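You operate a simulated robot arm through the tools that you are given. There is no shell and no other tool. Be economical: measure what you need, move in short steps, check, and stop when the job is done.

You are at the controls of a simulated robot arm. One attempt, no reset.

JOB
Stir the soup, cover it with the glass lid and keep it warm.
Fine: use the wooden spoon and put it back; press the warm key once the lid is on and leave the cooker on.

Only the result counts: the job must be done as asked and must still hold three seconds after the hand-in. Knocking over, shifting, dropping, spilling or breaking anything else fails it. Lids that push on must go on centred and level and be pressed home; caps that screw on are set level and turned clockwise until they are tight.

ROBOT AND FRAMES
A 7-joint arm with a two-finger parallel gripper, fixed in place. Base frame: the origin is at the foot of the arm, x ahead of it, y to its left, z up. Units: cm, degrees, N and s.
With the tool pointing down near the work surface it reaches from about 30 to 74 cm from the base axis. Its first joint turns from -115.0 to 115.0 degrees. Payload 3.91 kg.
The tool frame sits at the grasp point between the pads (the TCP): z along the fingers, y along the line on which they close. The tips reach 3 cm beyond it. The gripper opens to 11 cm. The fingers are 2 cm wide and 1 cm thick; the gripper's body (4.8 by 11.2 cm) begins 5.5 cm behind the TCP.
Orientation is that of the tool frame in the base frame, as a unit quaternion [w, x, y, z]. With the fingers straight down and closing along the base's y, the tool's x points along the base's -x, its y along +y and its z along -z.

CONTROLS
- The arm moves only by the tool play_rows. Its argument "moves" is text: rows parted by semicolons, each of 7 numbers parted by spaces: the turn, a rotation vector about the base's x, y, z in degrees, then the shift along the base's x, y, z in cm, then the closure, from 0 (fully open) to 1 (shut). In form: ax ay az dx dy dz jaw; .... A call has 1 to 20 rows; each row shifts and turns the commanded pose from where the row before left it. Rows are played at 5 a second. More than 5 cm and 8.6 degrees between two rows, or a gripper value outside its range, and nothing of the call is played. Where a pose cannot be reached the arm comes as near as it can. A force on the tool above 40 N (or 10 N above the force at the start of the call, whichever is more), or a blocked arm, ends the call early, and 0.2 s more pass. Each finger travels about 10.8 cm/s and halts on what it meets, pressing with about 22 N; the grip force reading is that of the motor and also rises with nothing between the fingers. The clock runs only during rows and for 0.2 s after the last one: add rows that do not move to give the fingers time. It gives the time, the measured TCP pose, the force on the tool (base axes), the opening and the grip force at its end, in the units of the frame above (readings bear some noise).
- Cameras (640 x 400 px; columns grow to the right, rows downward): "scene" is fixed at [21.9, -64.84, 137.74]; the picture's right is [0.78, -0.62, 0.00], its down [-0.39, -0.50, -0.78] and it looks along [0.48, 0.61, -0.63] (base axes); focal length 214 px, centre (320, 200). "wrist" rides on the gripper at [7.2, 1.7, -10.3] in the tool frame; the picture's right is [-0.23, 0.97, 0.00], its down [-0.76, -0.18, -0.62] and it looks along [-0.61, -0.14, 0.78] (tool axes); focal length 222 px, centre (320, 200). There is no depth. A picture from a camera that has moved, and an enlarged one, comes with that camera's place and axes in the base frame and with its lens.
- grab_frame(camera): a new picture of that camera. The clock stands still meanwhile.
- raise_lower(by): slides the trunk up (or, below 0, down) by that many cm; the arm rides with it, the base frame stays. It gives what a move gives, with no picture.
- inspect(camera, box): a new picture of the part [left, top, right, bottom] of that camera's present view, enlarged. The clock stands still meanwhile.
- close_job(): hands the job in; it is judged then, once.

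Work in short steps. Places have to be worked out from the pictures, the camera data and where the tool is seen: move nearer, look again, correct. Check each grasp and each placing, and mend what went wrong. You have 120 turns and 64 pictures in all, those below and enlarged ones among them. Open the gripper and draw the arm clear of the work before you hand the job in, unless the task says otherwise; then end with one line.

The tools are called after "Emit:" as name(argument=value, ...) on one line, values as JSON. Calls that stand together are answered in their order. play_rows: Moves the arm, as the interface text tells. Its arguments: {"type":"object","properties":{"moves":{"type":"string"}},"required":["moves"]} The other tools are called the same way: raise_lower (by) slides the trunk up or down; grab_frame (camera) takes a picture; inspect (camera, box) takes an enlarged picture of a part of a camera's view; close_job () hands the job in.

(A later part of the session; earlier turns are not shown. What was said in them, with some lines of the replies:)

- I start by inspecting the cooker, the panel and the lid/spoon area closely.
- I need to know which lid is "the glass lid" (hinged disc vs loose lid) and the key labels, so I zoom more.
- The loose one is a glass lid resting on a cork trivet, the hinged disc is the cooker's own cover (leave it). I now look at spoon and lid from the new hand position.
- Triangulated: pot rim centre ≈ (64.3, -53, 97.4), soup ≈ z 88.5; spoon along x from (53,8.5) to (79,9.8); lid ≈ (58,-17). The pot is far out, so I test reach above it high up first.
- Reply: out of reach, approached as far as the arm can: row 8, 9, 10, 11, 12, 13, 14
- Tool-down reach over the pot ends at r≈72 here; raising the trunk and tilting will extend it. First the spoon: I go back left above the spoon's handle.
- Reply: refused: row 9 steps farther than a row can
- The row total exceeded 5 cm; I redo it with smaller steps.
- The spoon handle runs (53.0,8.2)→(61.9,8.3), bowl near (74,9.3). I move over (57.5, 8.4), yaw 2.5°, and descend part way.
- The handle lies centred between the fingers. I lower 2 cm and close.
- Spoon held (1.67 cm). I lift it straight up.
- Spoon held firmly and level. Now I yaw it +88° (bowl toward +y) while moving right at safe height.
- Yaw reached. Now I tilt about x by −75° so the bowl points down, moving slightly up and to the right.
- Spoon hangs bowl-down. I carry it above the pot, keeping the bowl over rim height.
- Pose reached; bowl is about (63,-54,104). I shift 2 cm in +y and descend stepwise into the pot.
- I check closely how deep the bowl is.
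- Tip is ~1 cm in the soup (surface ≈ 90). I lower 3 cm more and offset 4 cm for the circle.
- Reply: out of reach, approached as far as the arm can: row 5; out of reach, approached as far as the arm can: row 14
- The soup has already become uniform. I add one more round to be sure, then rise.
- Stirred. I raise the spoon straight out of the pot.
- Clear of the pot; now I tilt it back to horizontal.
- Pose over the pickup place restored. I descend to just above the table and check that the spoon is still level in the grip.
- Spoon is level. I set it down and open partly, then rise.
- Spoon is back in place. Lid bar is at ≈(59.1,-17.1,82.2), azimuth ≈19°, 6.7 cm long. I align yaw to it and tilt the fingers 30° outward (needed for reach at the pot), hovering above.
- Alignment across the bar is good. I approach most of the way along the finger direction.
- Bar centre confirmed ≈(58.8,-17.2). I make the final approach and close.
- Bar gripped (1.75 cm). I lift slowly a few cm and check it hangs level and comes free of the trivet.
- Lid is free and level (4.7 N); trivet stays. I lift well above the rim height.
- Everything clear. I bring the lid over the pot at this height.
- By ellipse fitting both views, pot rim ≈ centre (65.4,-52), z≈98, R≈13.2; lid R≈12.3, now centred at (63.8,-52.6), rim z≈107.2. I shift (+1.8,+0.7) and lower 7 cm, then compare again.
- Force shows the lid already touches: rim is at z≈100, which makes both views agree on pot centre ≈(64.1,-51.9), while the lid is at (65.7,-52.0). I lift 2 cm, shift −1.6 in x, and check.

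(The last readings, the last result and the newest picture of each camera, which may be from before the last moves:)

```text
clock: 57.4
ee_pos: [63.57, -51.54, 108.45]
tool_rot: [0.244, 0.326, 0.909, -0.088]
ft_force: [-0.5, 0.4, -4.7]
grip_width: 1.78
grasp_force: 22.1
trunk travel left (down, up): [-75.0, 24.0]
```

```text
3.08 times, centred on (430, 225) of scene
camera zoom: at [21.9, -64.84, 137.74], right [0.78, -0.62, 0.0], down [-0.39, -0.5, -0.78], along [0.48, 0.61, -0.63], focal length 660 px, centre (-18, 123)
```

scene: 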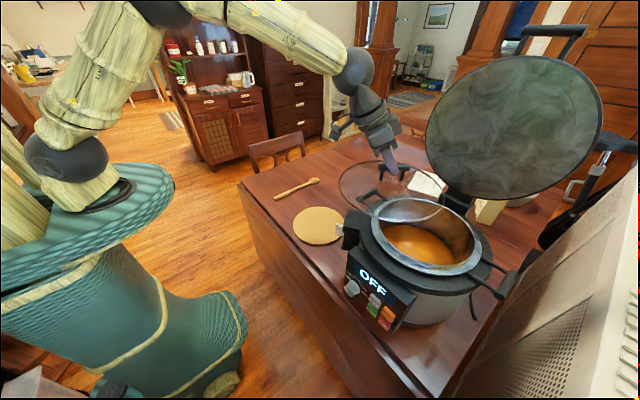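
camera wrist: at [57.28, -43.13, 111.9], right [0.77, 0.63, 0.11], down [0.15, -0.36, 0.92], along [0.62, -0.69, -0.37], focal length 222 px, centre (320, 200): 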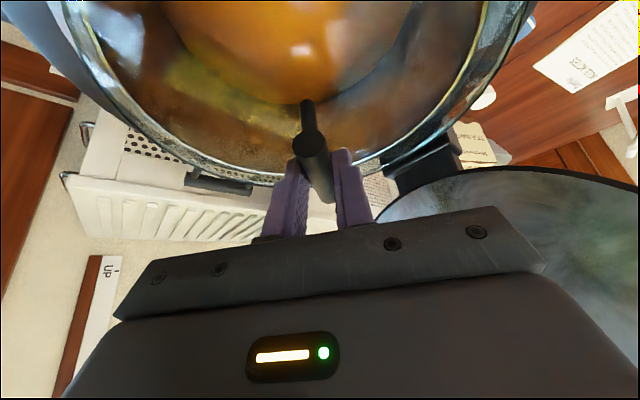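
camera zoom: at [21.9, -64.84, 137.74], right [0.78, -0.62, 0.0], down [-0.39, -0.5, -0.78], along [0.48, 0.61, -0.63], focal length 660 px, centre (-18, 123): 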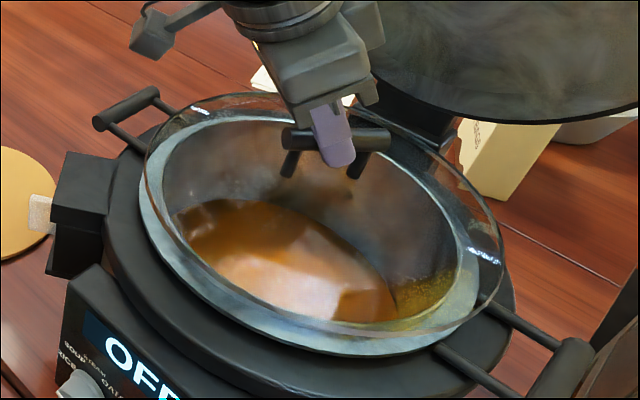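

Fit now shows the lid concentric within ~3 mm. I lower in small steps until the force shows seating.

Emit:
play_rows(moves="0 0 0 0 0.2 -0.6 1;0 0 0 0 0 -0.5 1;0 0 0 0 0 -0.3 1;0 0 0 0 0 -0.2 1;0 0 0 0 0 0 1")

Emit:
inspect(camera="scene", box=[350, 160, 510, 290])

Emit:
grab_frame(camera="wrist")

```text
clock: 58.6
ee_pos: [63.85, -51.18, 106.8]
tool_rot: [0.244, 0.326, 0.909, -0.087]
ft_force: [0.6, 0.4, -4.9]
grip_width: 1.77
grasp_force: 22.3
trunk travel left (down, up): [-75.0, 24.0]
```

```text
3.08 times, centred on (430, 225) of scene
camera zoom: at [21.9, -64.84, 137.74], right [0.78, -0.62, 0.0], down [-0.39, -0.5, -0.78], along [0.48, 0.61, -0.63], focal length 660 px, centre (-18, 123)
```

zoom: 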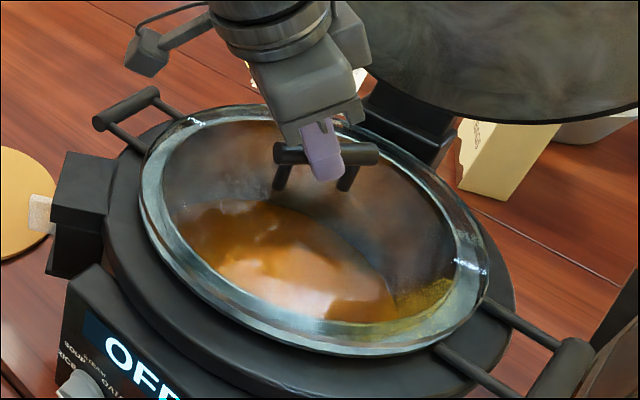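

```text
24 pictures are left
camera wrist: at [55.79, -42.79, 112.11], right [0.77, 0.63, 0.11], down [0.16, -0.36, 0.92], along [0.62, -0.69, -0.37], focal length 222 px, centre (320, 200)
```

wrist: 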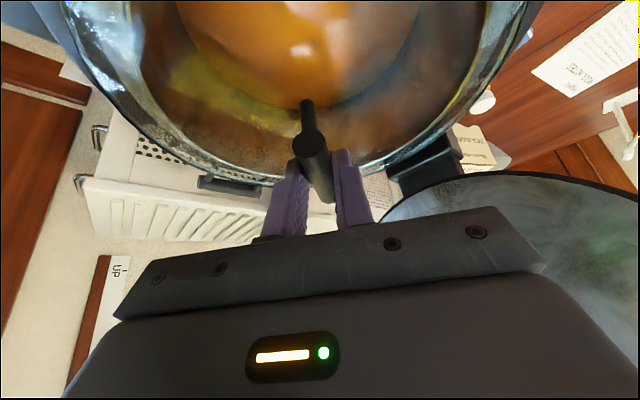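

Looks concentric and not yet touching. I continue lowering in 2–3 mm steps.

Emit:
play_rows(moves="0 0 0 0 0 -0.25 1;0 0 0 0 0 -0.25 1;0 0 0 0 0 0 1")

```text
clock: 59.4
ee_pos: [63.48, -51.19, 106.51]
tool_rot: [0.245, 0.325, 0.909, -0.088]
ft_force: [-1.3, -4.0, 7.8]
grip_width: 1.75
grasp_force: 22.2
trunk travel left (down, up): [-75.0, 24.0]
```

Contact now (≈12 N). I look closely whether the lid is seated level all around.

Emit:
inspect(camera="scene", box=[380, 190, 480, 252])

Emit:
inspect(camera="scene", box=[375, 175, 475, 270])

```text
6.40 times, centred on (430, 221) of scene
camera zoom: at [21.9, -64.84, 137.74], right [0.78, -0.62, 0.0], down [-0.39, -0.5, -0.78], along [0.48, 0.61, -0.63], focal length 1373 px, centre (-384, 66)
```

zoom: 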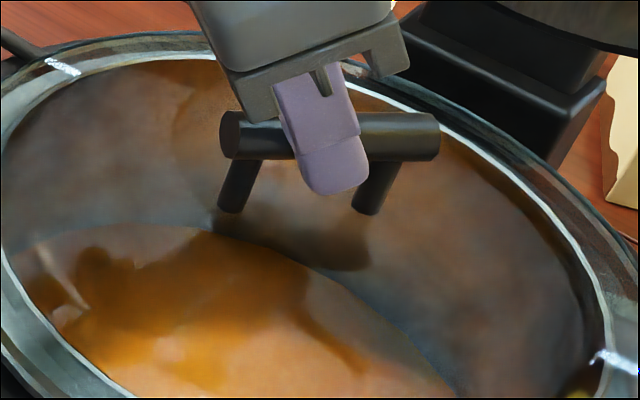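

```text
4.21 times, centred on (425, 222) of scene
camera zoom: at [21.9, -64.84, 137.74], right [0.78, -0.62, 0.0], down [-0.39, -0.5, -0.78], along [0.48, 0.61, -0.63], focal length 903 px, centre (-122, 105)
```

zoom: 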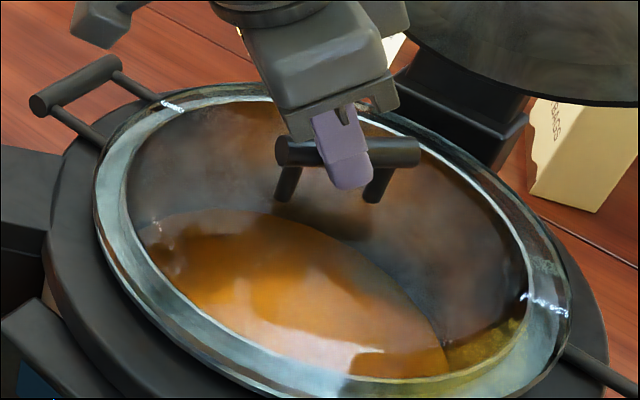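

Concentric and flush. I relax the push slightly and open the gripper partially.

Emit:
play_rows(moves="0 0 0 0 0 0.12 1;0 0 0 0 0 0 0.9;0 0 0 0 0 0 0.75;0 0 0 0 0 0 0.65;0 0 0 0 0 0 0.65")

Emit:
inspect(camera="scene", box=[350, 160, 510, 290])

```text
clock: 60.6
ee_pos: [63.4, -51.32, 106.33]
tool_rot: [0.244, 0.325, 0.909, -0.087]
ft_force: [0.9, -0.5, 0.5]
grip_width: 3.84
grasp_force: 0.0
trunk travel left (down, up): [-75.0, 24.0]
```

```text
3.08 times, centred on (430, 225) of scene
camera zoom: at [21.9, -64.84, 137.74], right [0.78, -0.62, 0.0], down [-0.39, -0.5, -0.78], along [0.48, 0.61, -0.63], focal length 660 px, centre (-18, 123)
```

zoom: 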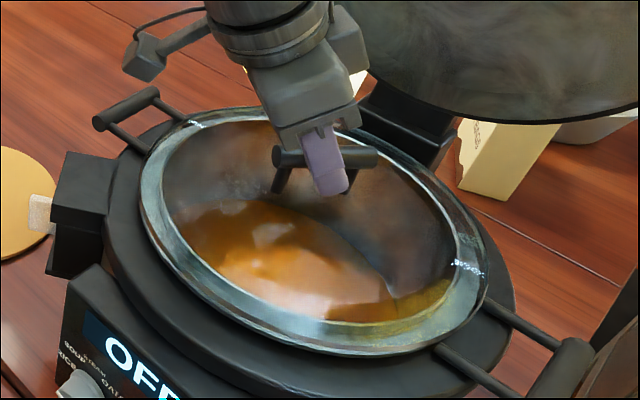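

Lid stays put. I withdraw back along the fingers, then move up and left for a full view.

Emit:
play_rows(moves="0 0 0 -0.39 0.32 0.87 0.65;0 0 0 -0.77 0.63 1.73 0.65;0 0 0 -1.2 0.95 2.6 0.65;0 0 0 -1.5 1.3 3.5 0.65;0 0 0 -1.5 1.5 3.5 0.65;0 0 0 -2 3.5 2 0.65;0 0 0 -2 4 0 0.65;0 0 0 -2 4 0 0.65;0 0 0 0 0 0 0.65")

Emit:
inspect(camera="scene", box=[350, 160, 510, 290])

Emit:
grab_frame(camera="wrist")

```text
clock: 62.6
ee_pos: [52.15, -35.14, 120.52]
tool_rot: [0.243, 0.326, 0.909, -0.087]
ft_force: [0.3, -0.5, 0.1]
grip_width: 3.86
grasp_force: 0.0
trunk travel left (down, up): [-75.0, 24.0]
```

```text
3.08 times, centred on (430, 225) of scene
camera zoom: at [21.9, -64.84, 137.74], right [0.78, -0.62, 0.0], down [-0.39, -0.5, -0.78], along [0.48, 0.61, -0.63], focal length 660 px, centre (-18, 123)
```

zoom: 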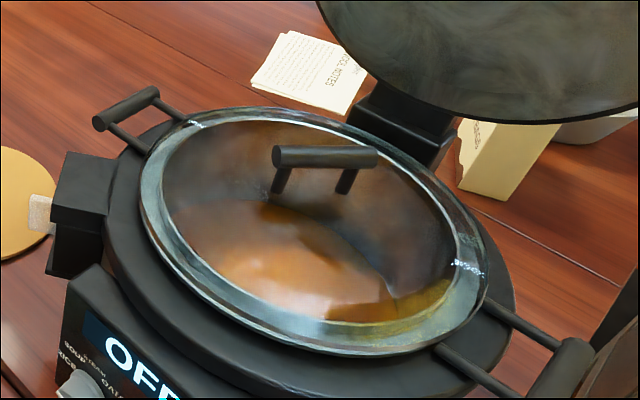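

```text
19 pictures are left
camera wrist: at [44.28, -26.75, 125.91], right [0.77, 0.63, 0.11], down [0.16, -0.36, 0.92], along [0.62, -0.69, -0.38], focal length 222 px, centre (320, 200)
```

wrist: 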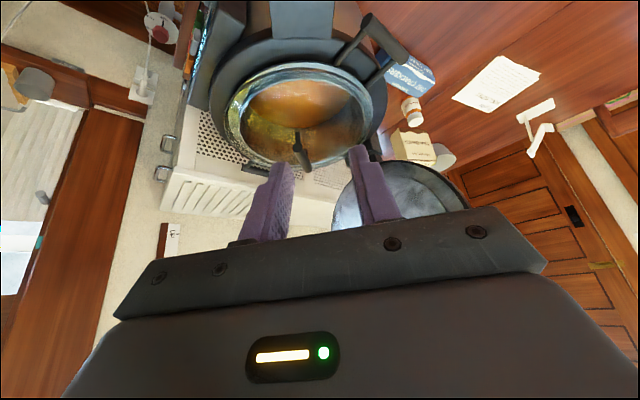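

Lid is seated, centred and level. Next the WARM key, ≈(46.5,-58,89). I move the hand to hover in front of the panel for a close look, fingers vertical.

Emit:
play_rows(moves="4.76 5.8 0 -3 0 0 0.65;4.76 5.8 0 -3 0 0 0.65;4.76 5.8 0 -3 0 0 0.65;4.76 5.8 0 -3 0 0 0.65;0 0 7.9 -1 -3.5 0 0.8;0 0 7.9 0 -4 -1 1;0 0 7.9 0 -4 -2 1;0 0 7.9 0 -4 -2 1;0 0 7.9 0 -4 -2 1;0 0 0 0 -4 -3 1;0 0 0 0 0 -3 1;0 0 0 0 0 0 1")

Emit:
grab_frame(camera="wrist")

```text
clock: 65.2
ee_pos: [39.33, -58.57, 107.64]
tool_rot: [0.0, -0.002, 1.0, 0.0]
ft_force: [0.6, 0.6, -0.2]
grip_width: 0.0
grasp_force: 22.2
trunk travel left (down, up): [-75.0, 24.0]
```

```text
18 pictures are left
camera wrist: at [32.04, -56.98, 117.91], right [0.22, 0.97, 0.0], down [0.76, -0.17, 0.62], along [0.61, -0.14, -0.78], focal length 222 px, centre (320, 200)
```

wrist: 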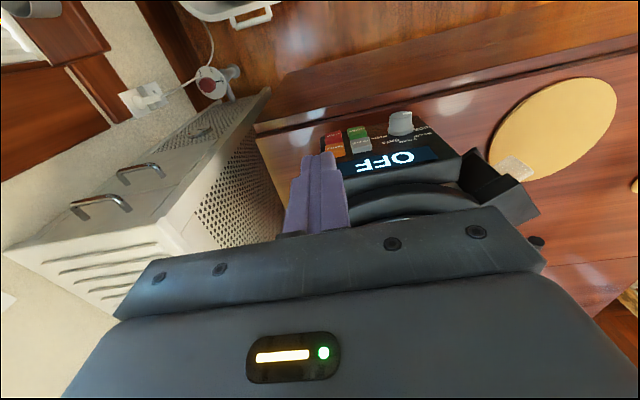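

Keys are visible; zoom in on them.

Emit:
inspect(camera="wrist", box=[300, 95, 460, 195])

```text
4.00 times, centred on (380, 145) of wrist
camera zoom: at [32.04, -56.98, 117.91], right [0.22, 0.97, 0.0], down [0.76, -0.17, 0.62], along [0.61, -0.14, -0.78], focal length 888 px, centre (80, 420)
```

zoom: 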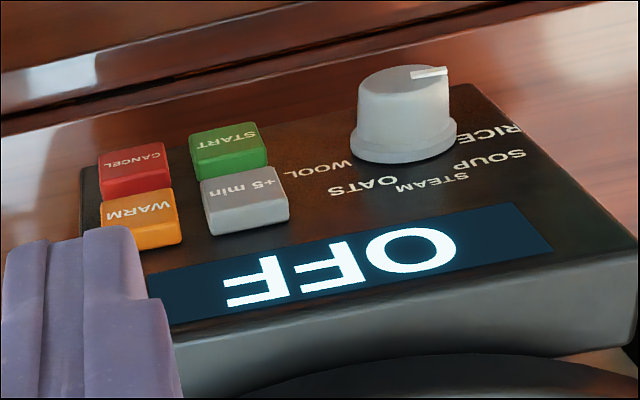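

WARM ≈(45.8,-58.1,89.5), facing −x. For depth I tilt the hand 45° forward and lower it, so the camera looks horizontally at the panel.

Emit:
play_rows(moves="0 -7.5 0 -1.5 0 -2 1;0 -7.5 0 -1.5 0 -2 1;0 -7.5 0 -1.5 0 -2.5 1;0 -7.5 0 -1 0 -2.5 1;0 -7.5 0 -1 0 -2.5 1;0 -7.5 0 0 0 -2.5 1;0 0 0 0 0 0 1")

Emit:
inspect(camera="wrist", box=[240, 40, 440, 180])

```text
clock: 66.8
ee_pos: [32.67, -58.57, 93.74]
tool_rot: [0.383, -0.001, 0.924, 0.0]
ft_force: [0.7, 0.1, -0.7]
grip_width: 0.0
grasp_force: 21.7
trunk travel left (down, up): [-75.0, 24.0]
```

```text
2.86 times, centred on (340, 110) of wrist
camera zoom: at [20.14, -57.01, 95.87], right [0.16, 0.97, 0.16], down [0.1, -0.18, 0.98], along [0.98, -0.14, -0.12], focal length 635 px, centre (263, 457)
```

zoom: 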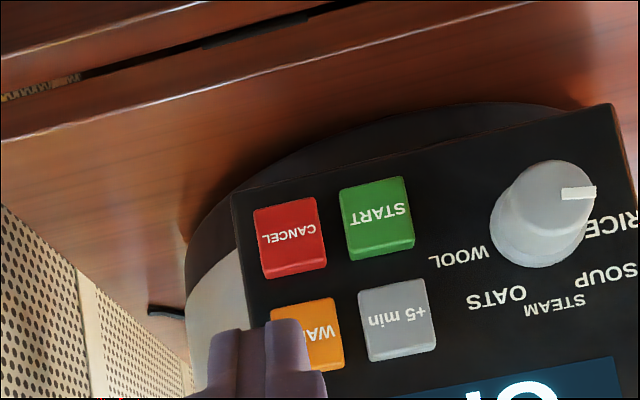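

Both wrist views triangulate well: panel is vertical, facing −x; WARM key (3 cm square) centre ≈(46.8,-58.05,87.7). I bring the closed fingertips to ~2 cm in front of it.

Emit:
play_rows(moves="0 0 0 2 0.2 -1.6 1;0 0 0 2.5 0.3 -1.5 1;0 0 0 2.5 0 -1.5 1;0 0 0 2.1 0 0 1;0 0 0 0 0 0 1")

Emit:
inspect(camera="scene", box=[335, 240, 415, 335])

Emit:
inspect(camera="wrist", box=[240, 0, 440, 200])

```text
clock: 68.0
ee_pos: [41.59, -58.0, 89.24]
tool_rot: [0.383, -0.001, 0.924, 0.0]
ft_force: [0.9, 0.1, 0.5]
grip_width: 0.0
grasp_force: 22.3
trunk travel left (down, up): [-75.0, 24.0]
```

```text
4.21 times, centred on (375, 288) of scene
camera zoom: at [21.9, -64.84, 137.74], right [0.78, -0.62, 0.0], down [-0.39, -0.5, -0.78], along [0.48, 0.61, -0.63], focal length 903 px, centre (88, -168)
```

zoom: 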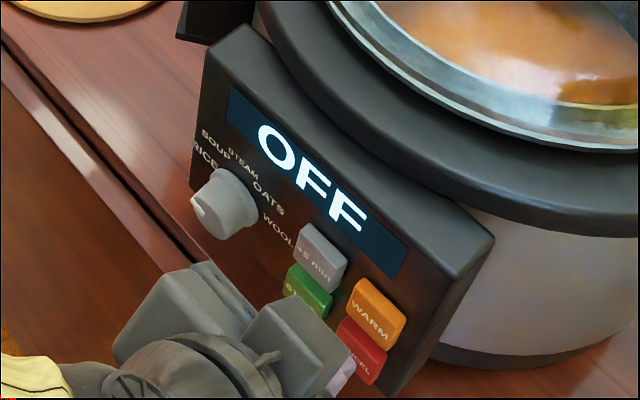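

```text
2.00 times, centred on (340, 100) of wrist
camera zoom: at [29.12, -56.46, 91.32], right [0.16, 0.97, 0.16], down [0.1, -0.18, 0.98], along [0.98, -0.14, -0.12], focal length 444 px, centre (280, 400)
```

zoom: 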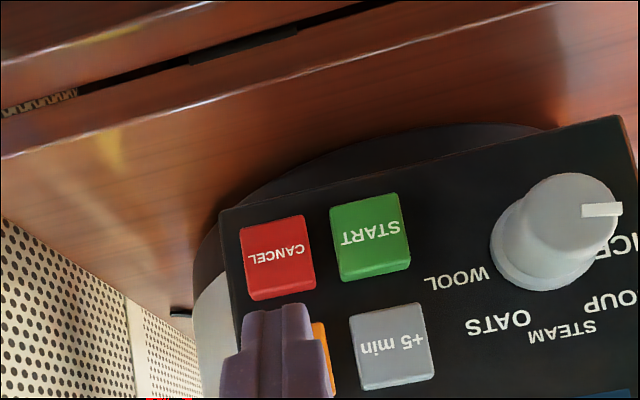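

Fingertips are aligned with WARM. I advance 2 cm, then press in 3 mm steps.

Emit:
play_rows(moves="0 0 0 1 0 0 1;0 0 0 0.8 0 0 1;0 0 0 0.3 0 0 1;0 0 0 0.3 0 0 1;0 0 0 0 0 0 1")

Emit:
inspect(camera="scene", box=[335, 240, 415, 335])

```text
clock: 69.2
ee_pos: [44.06, -58.16, 89.04]
tool_rot: [0.383, -0.001, 0.924, 0.0]
ft_force: [-3.5, 1.0, -0.1]
grip_width: 0.0
grasp_force: 22.2
trunk travel left (down, up): [-75.0, 24.0]
```

```text
4.21 times, centred on (375, 288) of scene
camera zoom: at [21.9, -64.84, 137.74], right [0.78, -0.62, 0.0], down [-0.39, -0.5, -0.78], along [0.48, 0.61, -0.63], focal length 903 px, centre (88, -168)
```

zoom: 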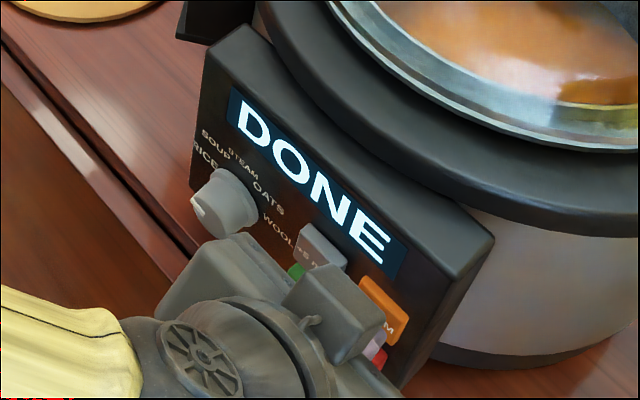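

Display changed to DONE on a light press. I retract and watch the display.

Emit:
play_rows(moves="0 0 0 -0.5 0 0 1;0 0 0 -2 0 0 1;0 0 0 -3 0 0 1;0 0 0 0 0 0 1")

Emit:
inspect(camera="scene", box=[335, 240, 415, 335])

```text
clock: 70.2
ee_pos: [38.58, -58.14, 89.09]
tool_rot: [0.383, -0.002, 0.924, 0.0]
ft_force: [-0.5, -1.3, 0.8]
grip_width: 0.01
grasp_force: 22.1
trunk travel left (down, up): [-75.0, 24.0]
```

```text
4.21 times, centred on (375, 288) of scene
camera zoom: at [21.9, -64.84, 137.74], right [0.78, -0.62, 0.0], down [-0.39, -0.5, -0.78], along [0.48, 0.61, -0.63], focal length 903 px, centre (88, -168)
```

zoom: 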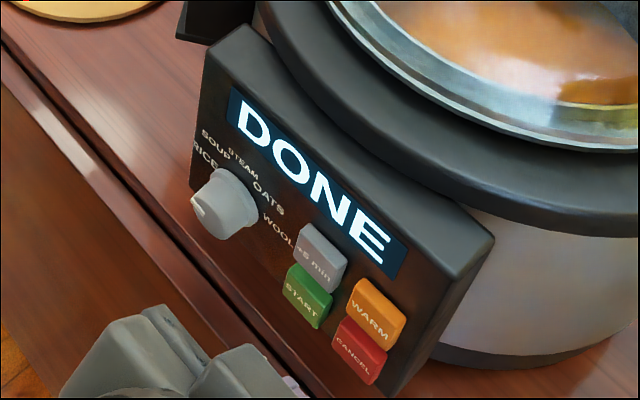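

The display stays on DONE after the press. I back off up and away, letting time pass, and re-check the display and the whole scene.

Emit:
play_rows(moves="0 0 0 -4 0 0 1;0 7.5 0 -2 0 3 1;0 7.5 0 0 0 4 1;0 7.5 0 0 0 4 1;0 7.5 0 0 2 4 1;0 7.5 0 0 4 3 1;0 7.5 0 0 4 3 1;0 0 0 0 4 2 0.8;0 0 0 0 4.5 0 0.5;0 0 0 0 4.5 0 0.5;0 0 0 0 0 0 0.5")

Emit:
grab_frame(camera="scene")

Emit:
inspect(camera="scene", box=[400, 160, 460, 200])

```text
clock: 72.6
ee_pos: [32.69, -35.23, 112.08]
tool_rot: [0.001, -0.001, 1.0, 0.002]
ft_force: [0.0, -0.4, 0.3]
grip_width: 5.47
grasp_force: 0.1
trunk travel left (down, up): [-75.0, 24.0]
```

```text
11 pictures are left
```

scene: 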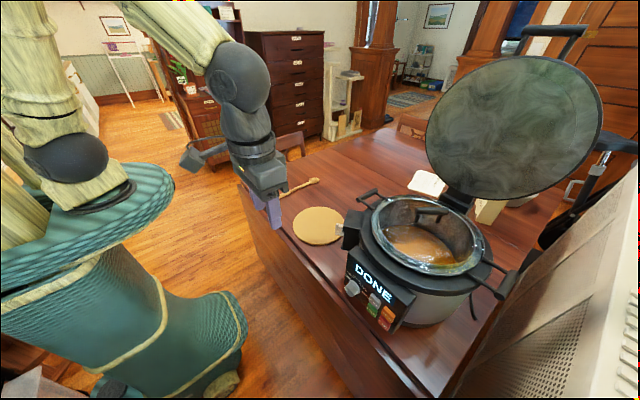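

```text
10.00 times, centred on (430, 180) of scene
camera zoom: at [21.9, -64.84, 137.74], right [0.78, -0.62, 0.0], down [-0.39, -0.5, -0.78], along [0.48, 0.61, -0.63], focal length 2145 px, centre (-780, 400)
```

zoom: 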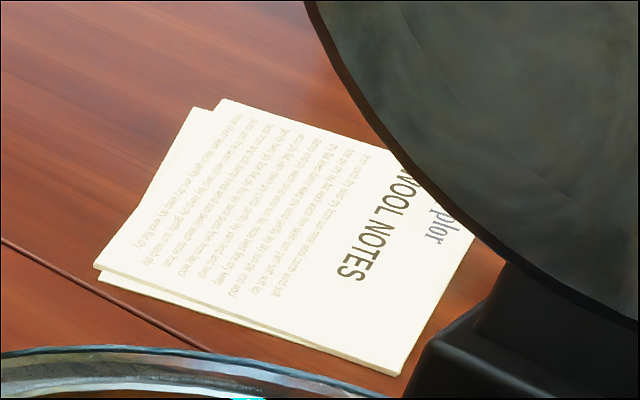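

The display holds DONE (cooker on), the lid is seated and centred, the spoon is back at its place, and the gripper is open and clear. I hand in.

Emit:
close_job()

```text
The job is handed in.
```

I stirred the soup with the wooden spoon and put the spoon back in its place, set the glass lid centred and level on the pot, then pressed WARM once; the cooker is still on, but its display reads "DONE" rather than "WARM", so I'm assuming that is its keep-warm state.
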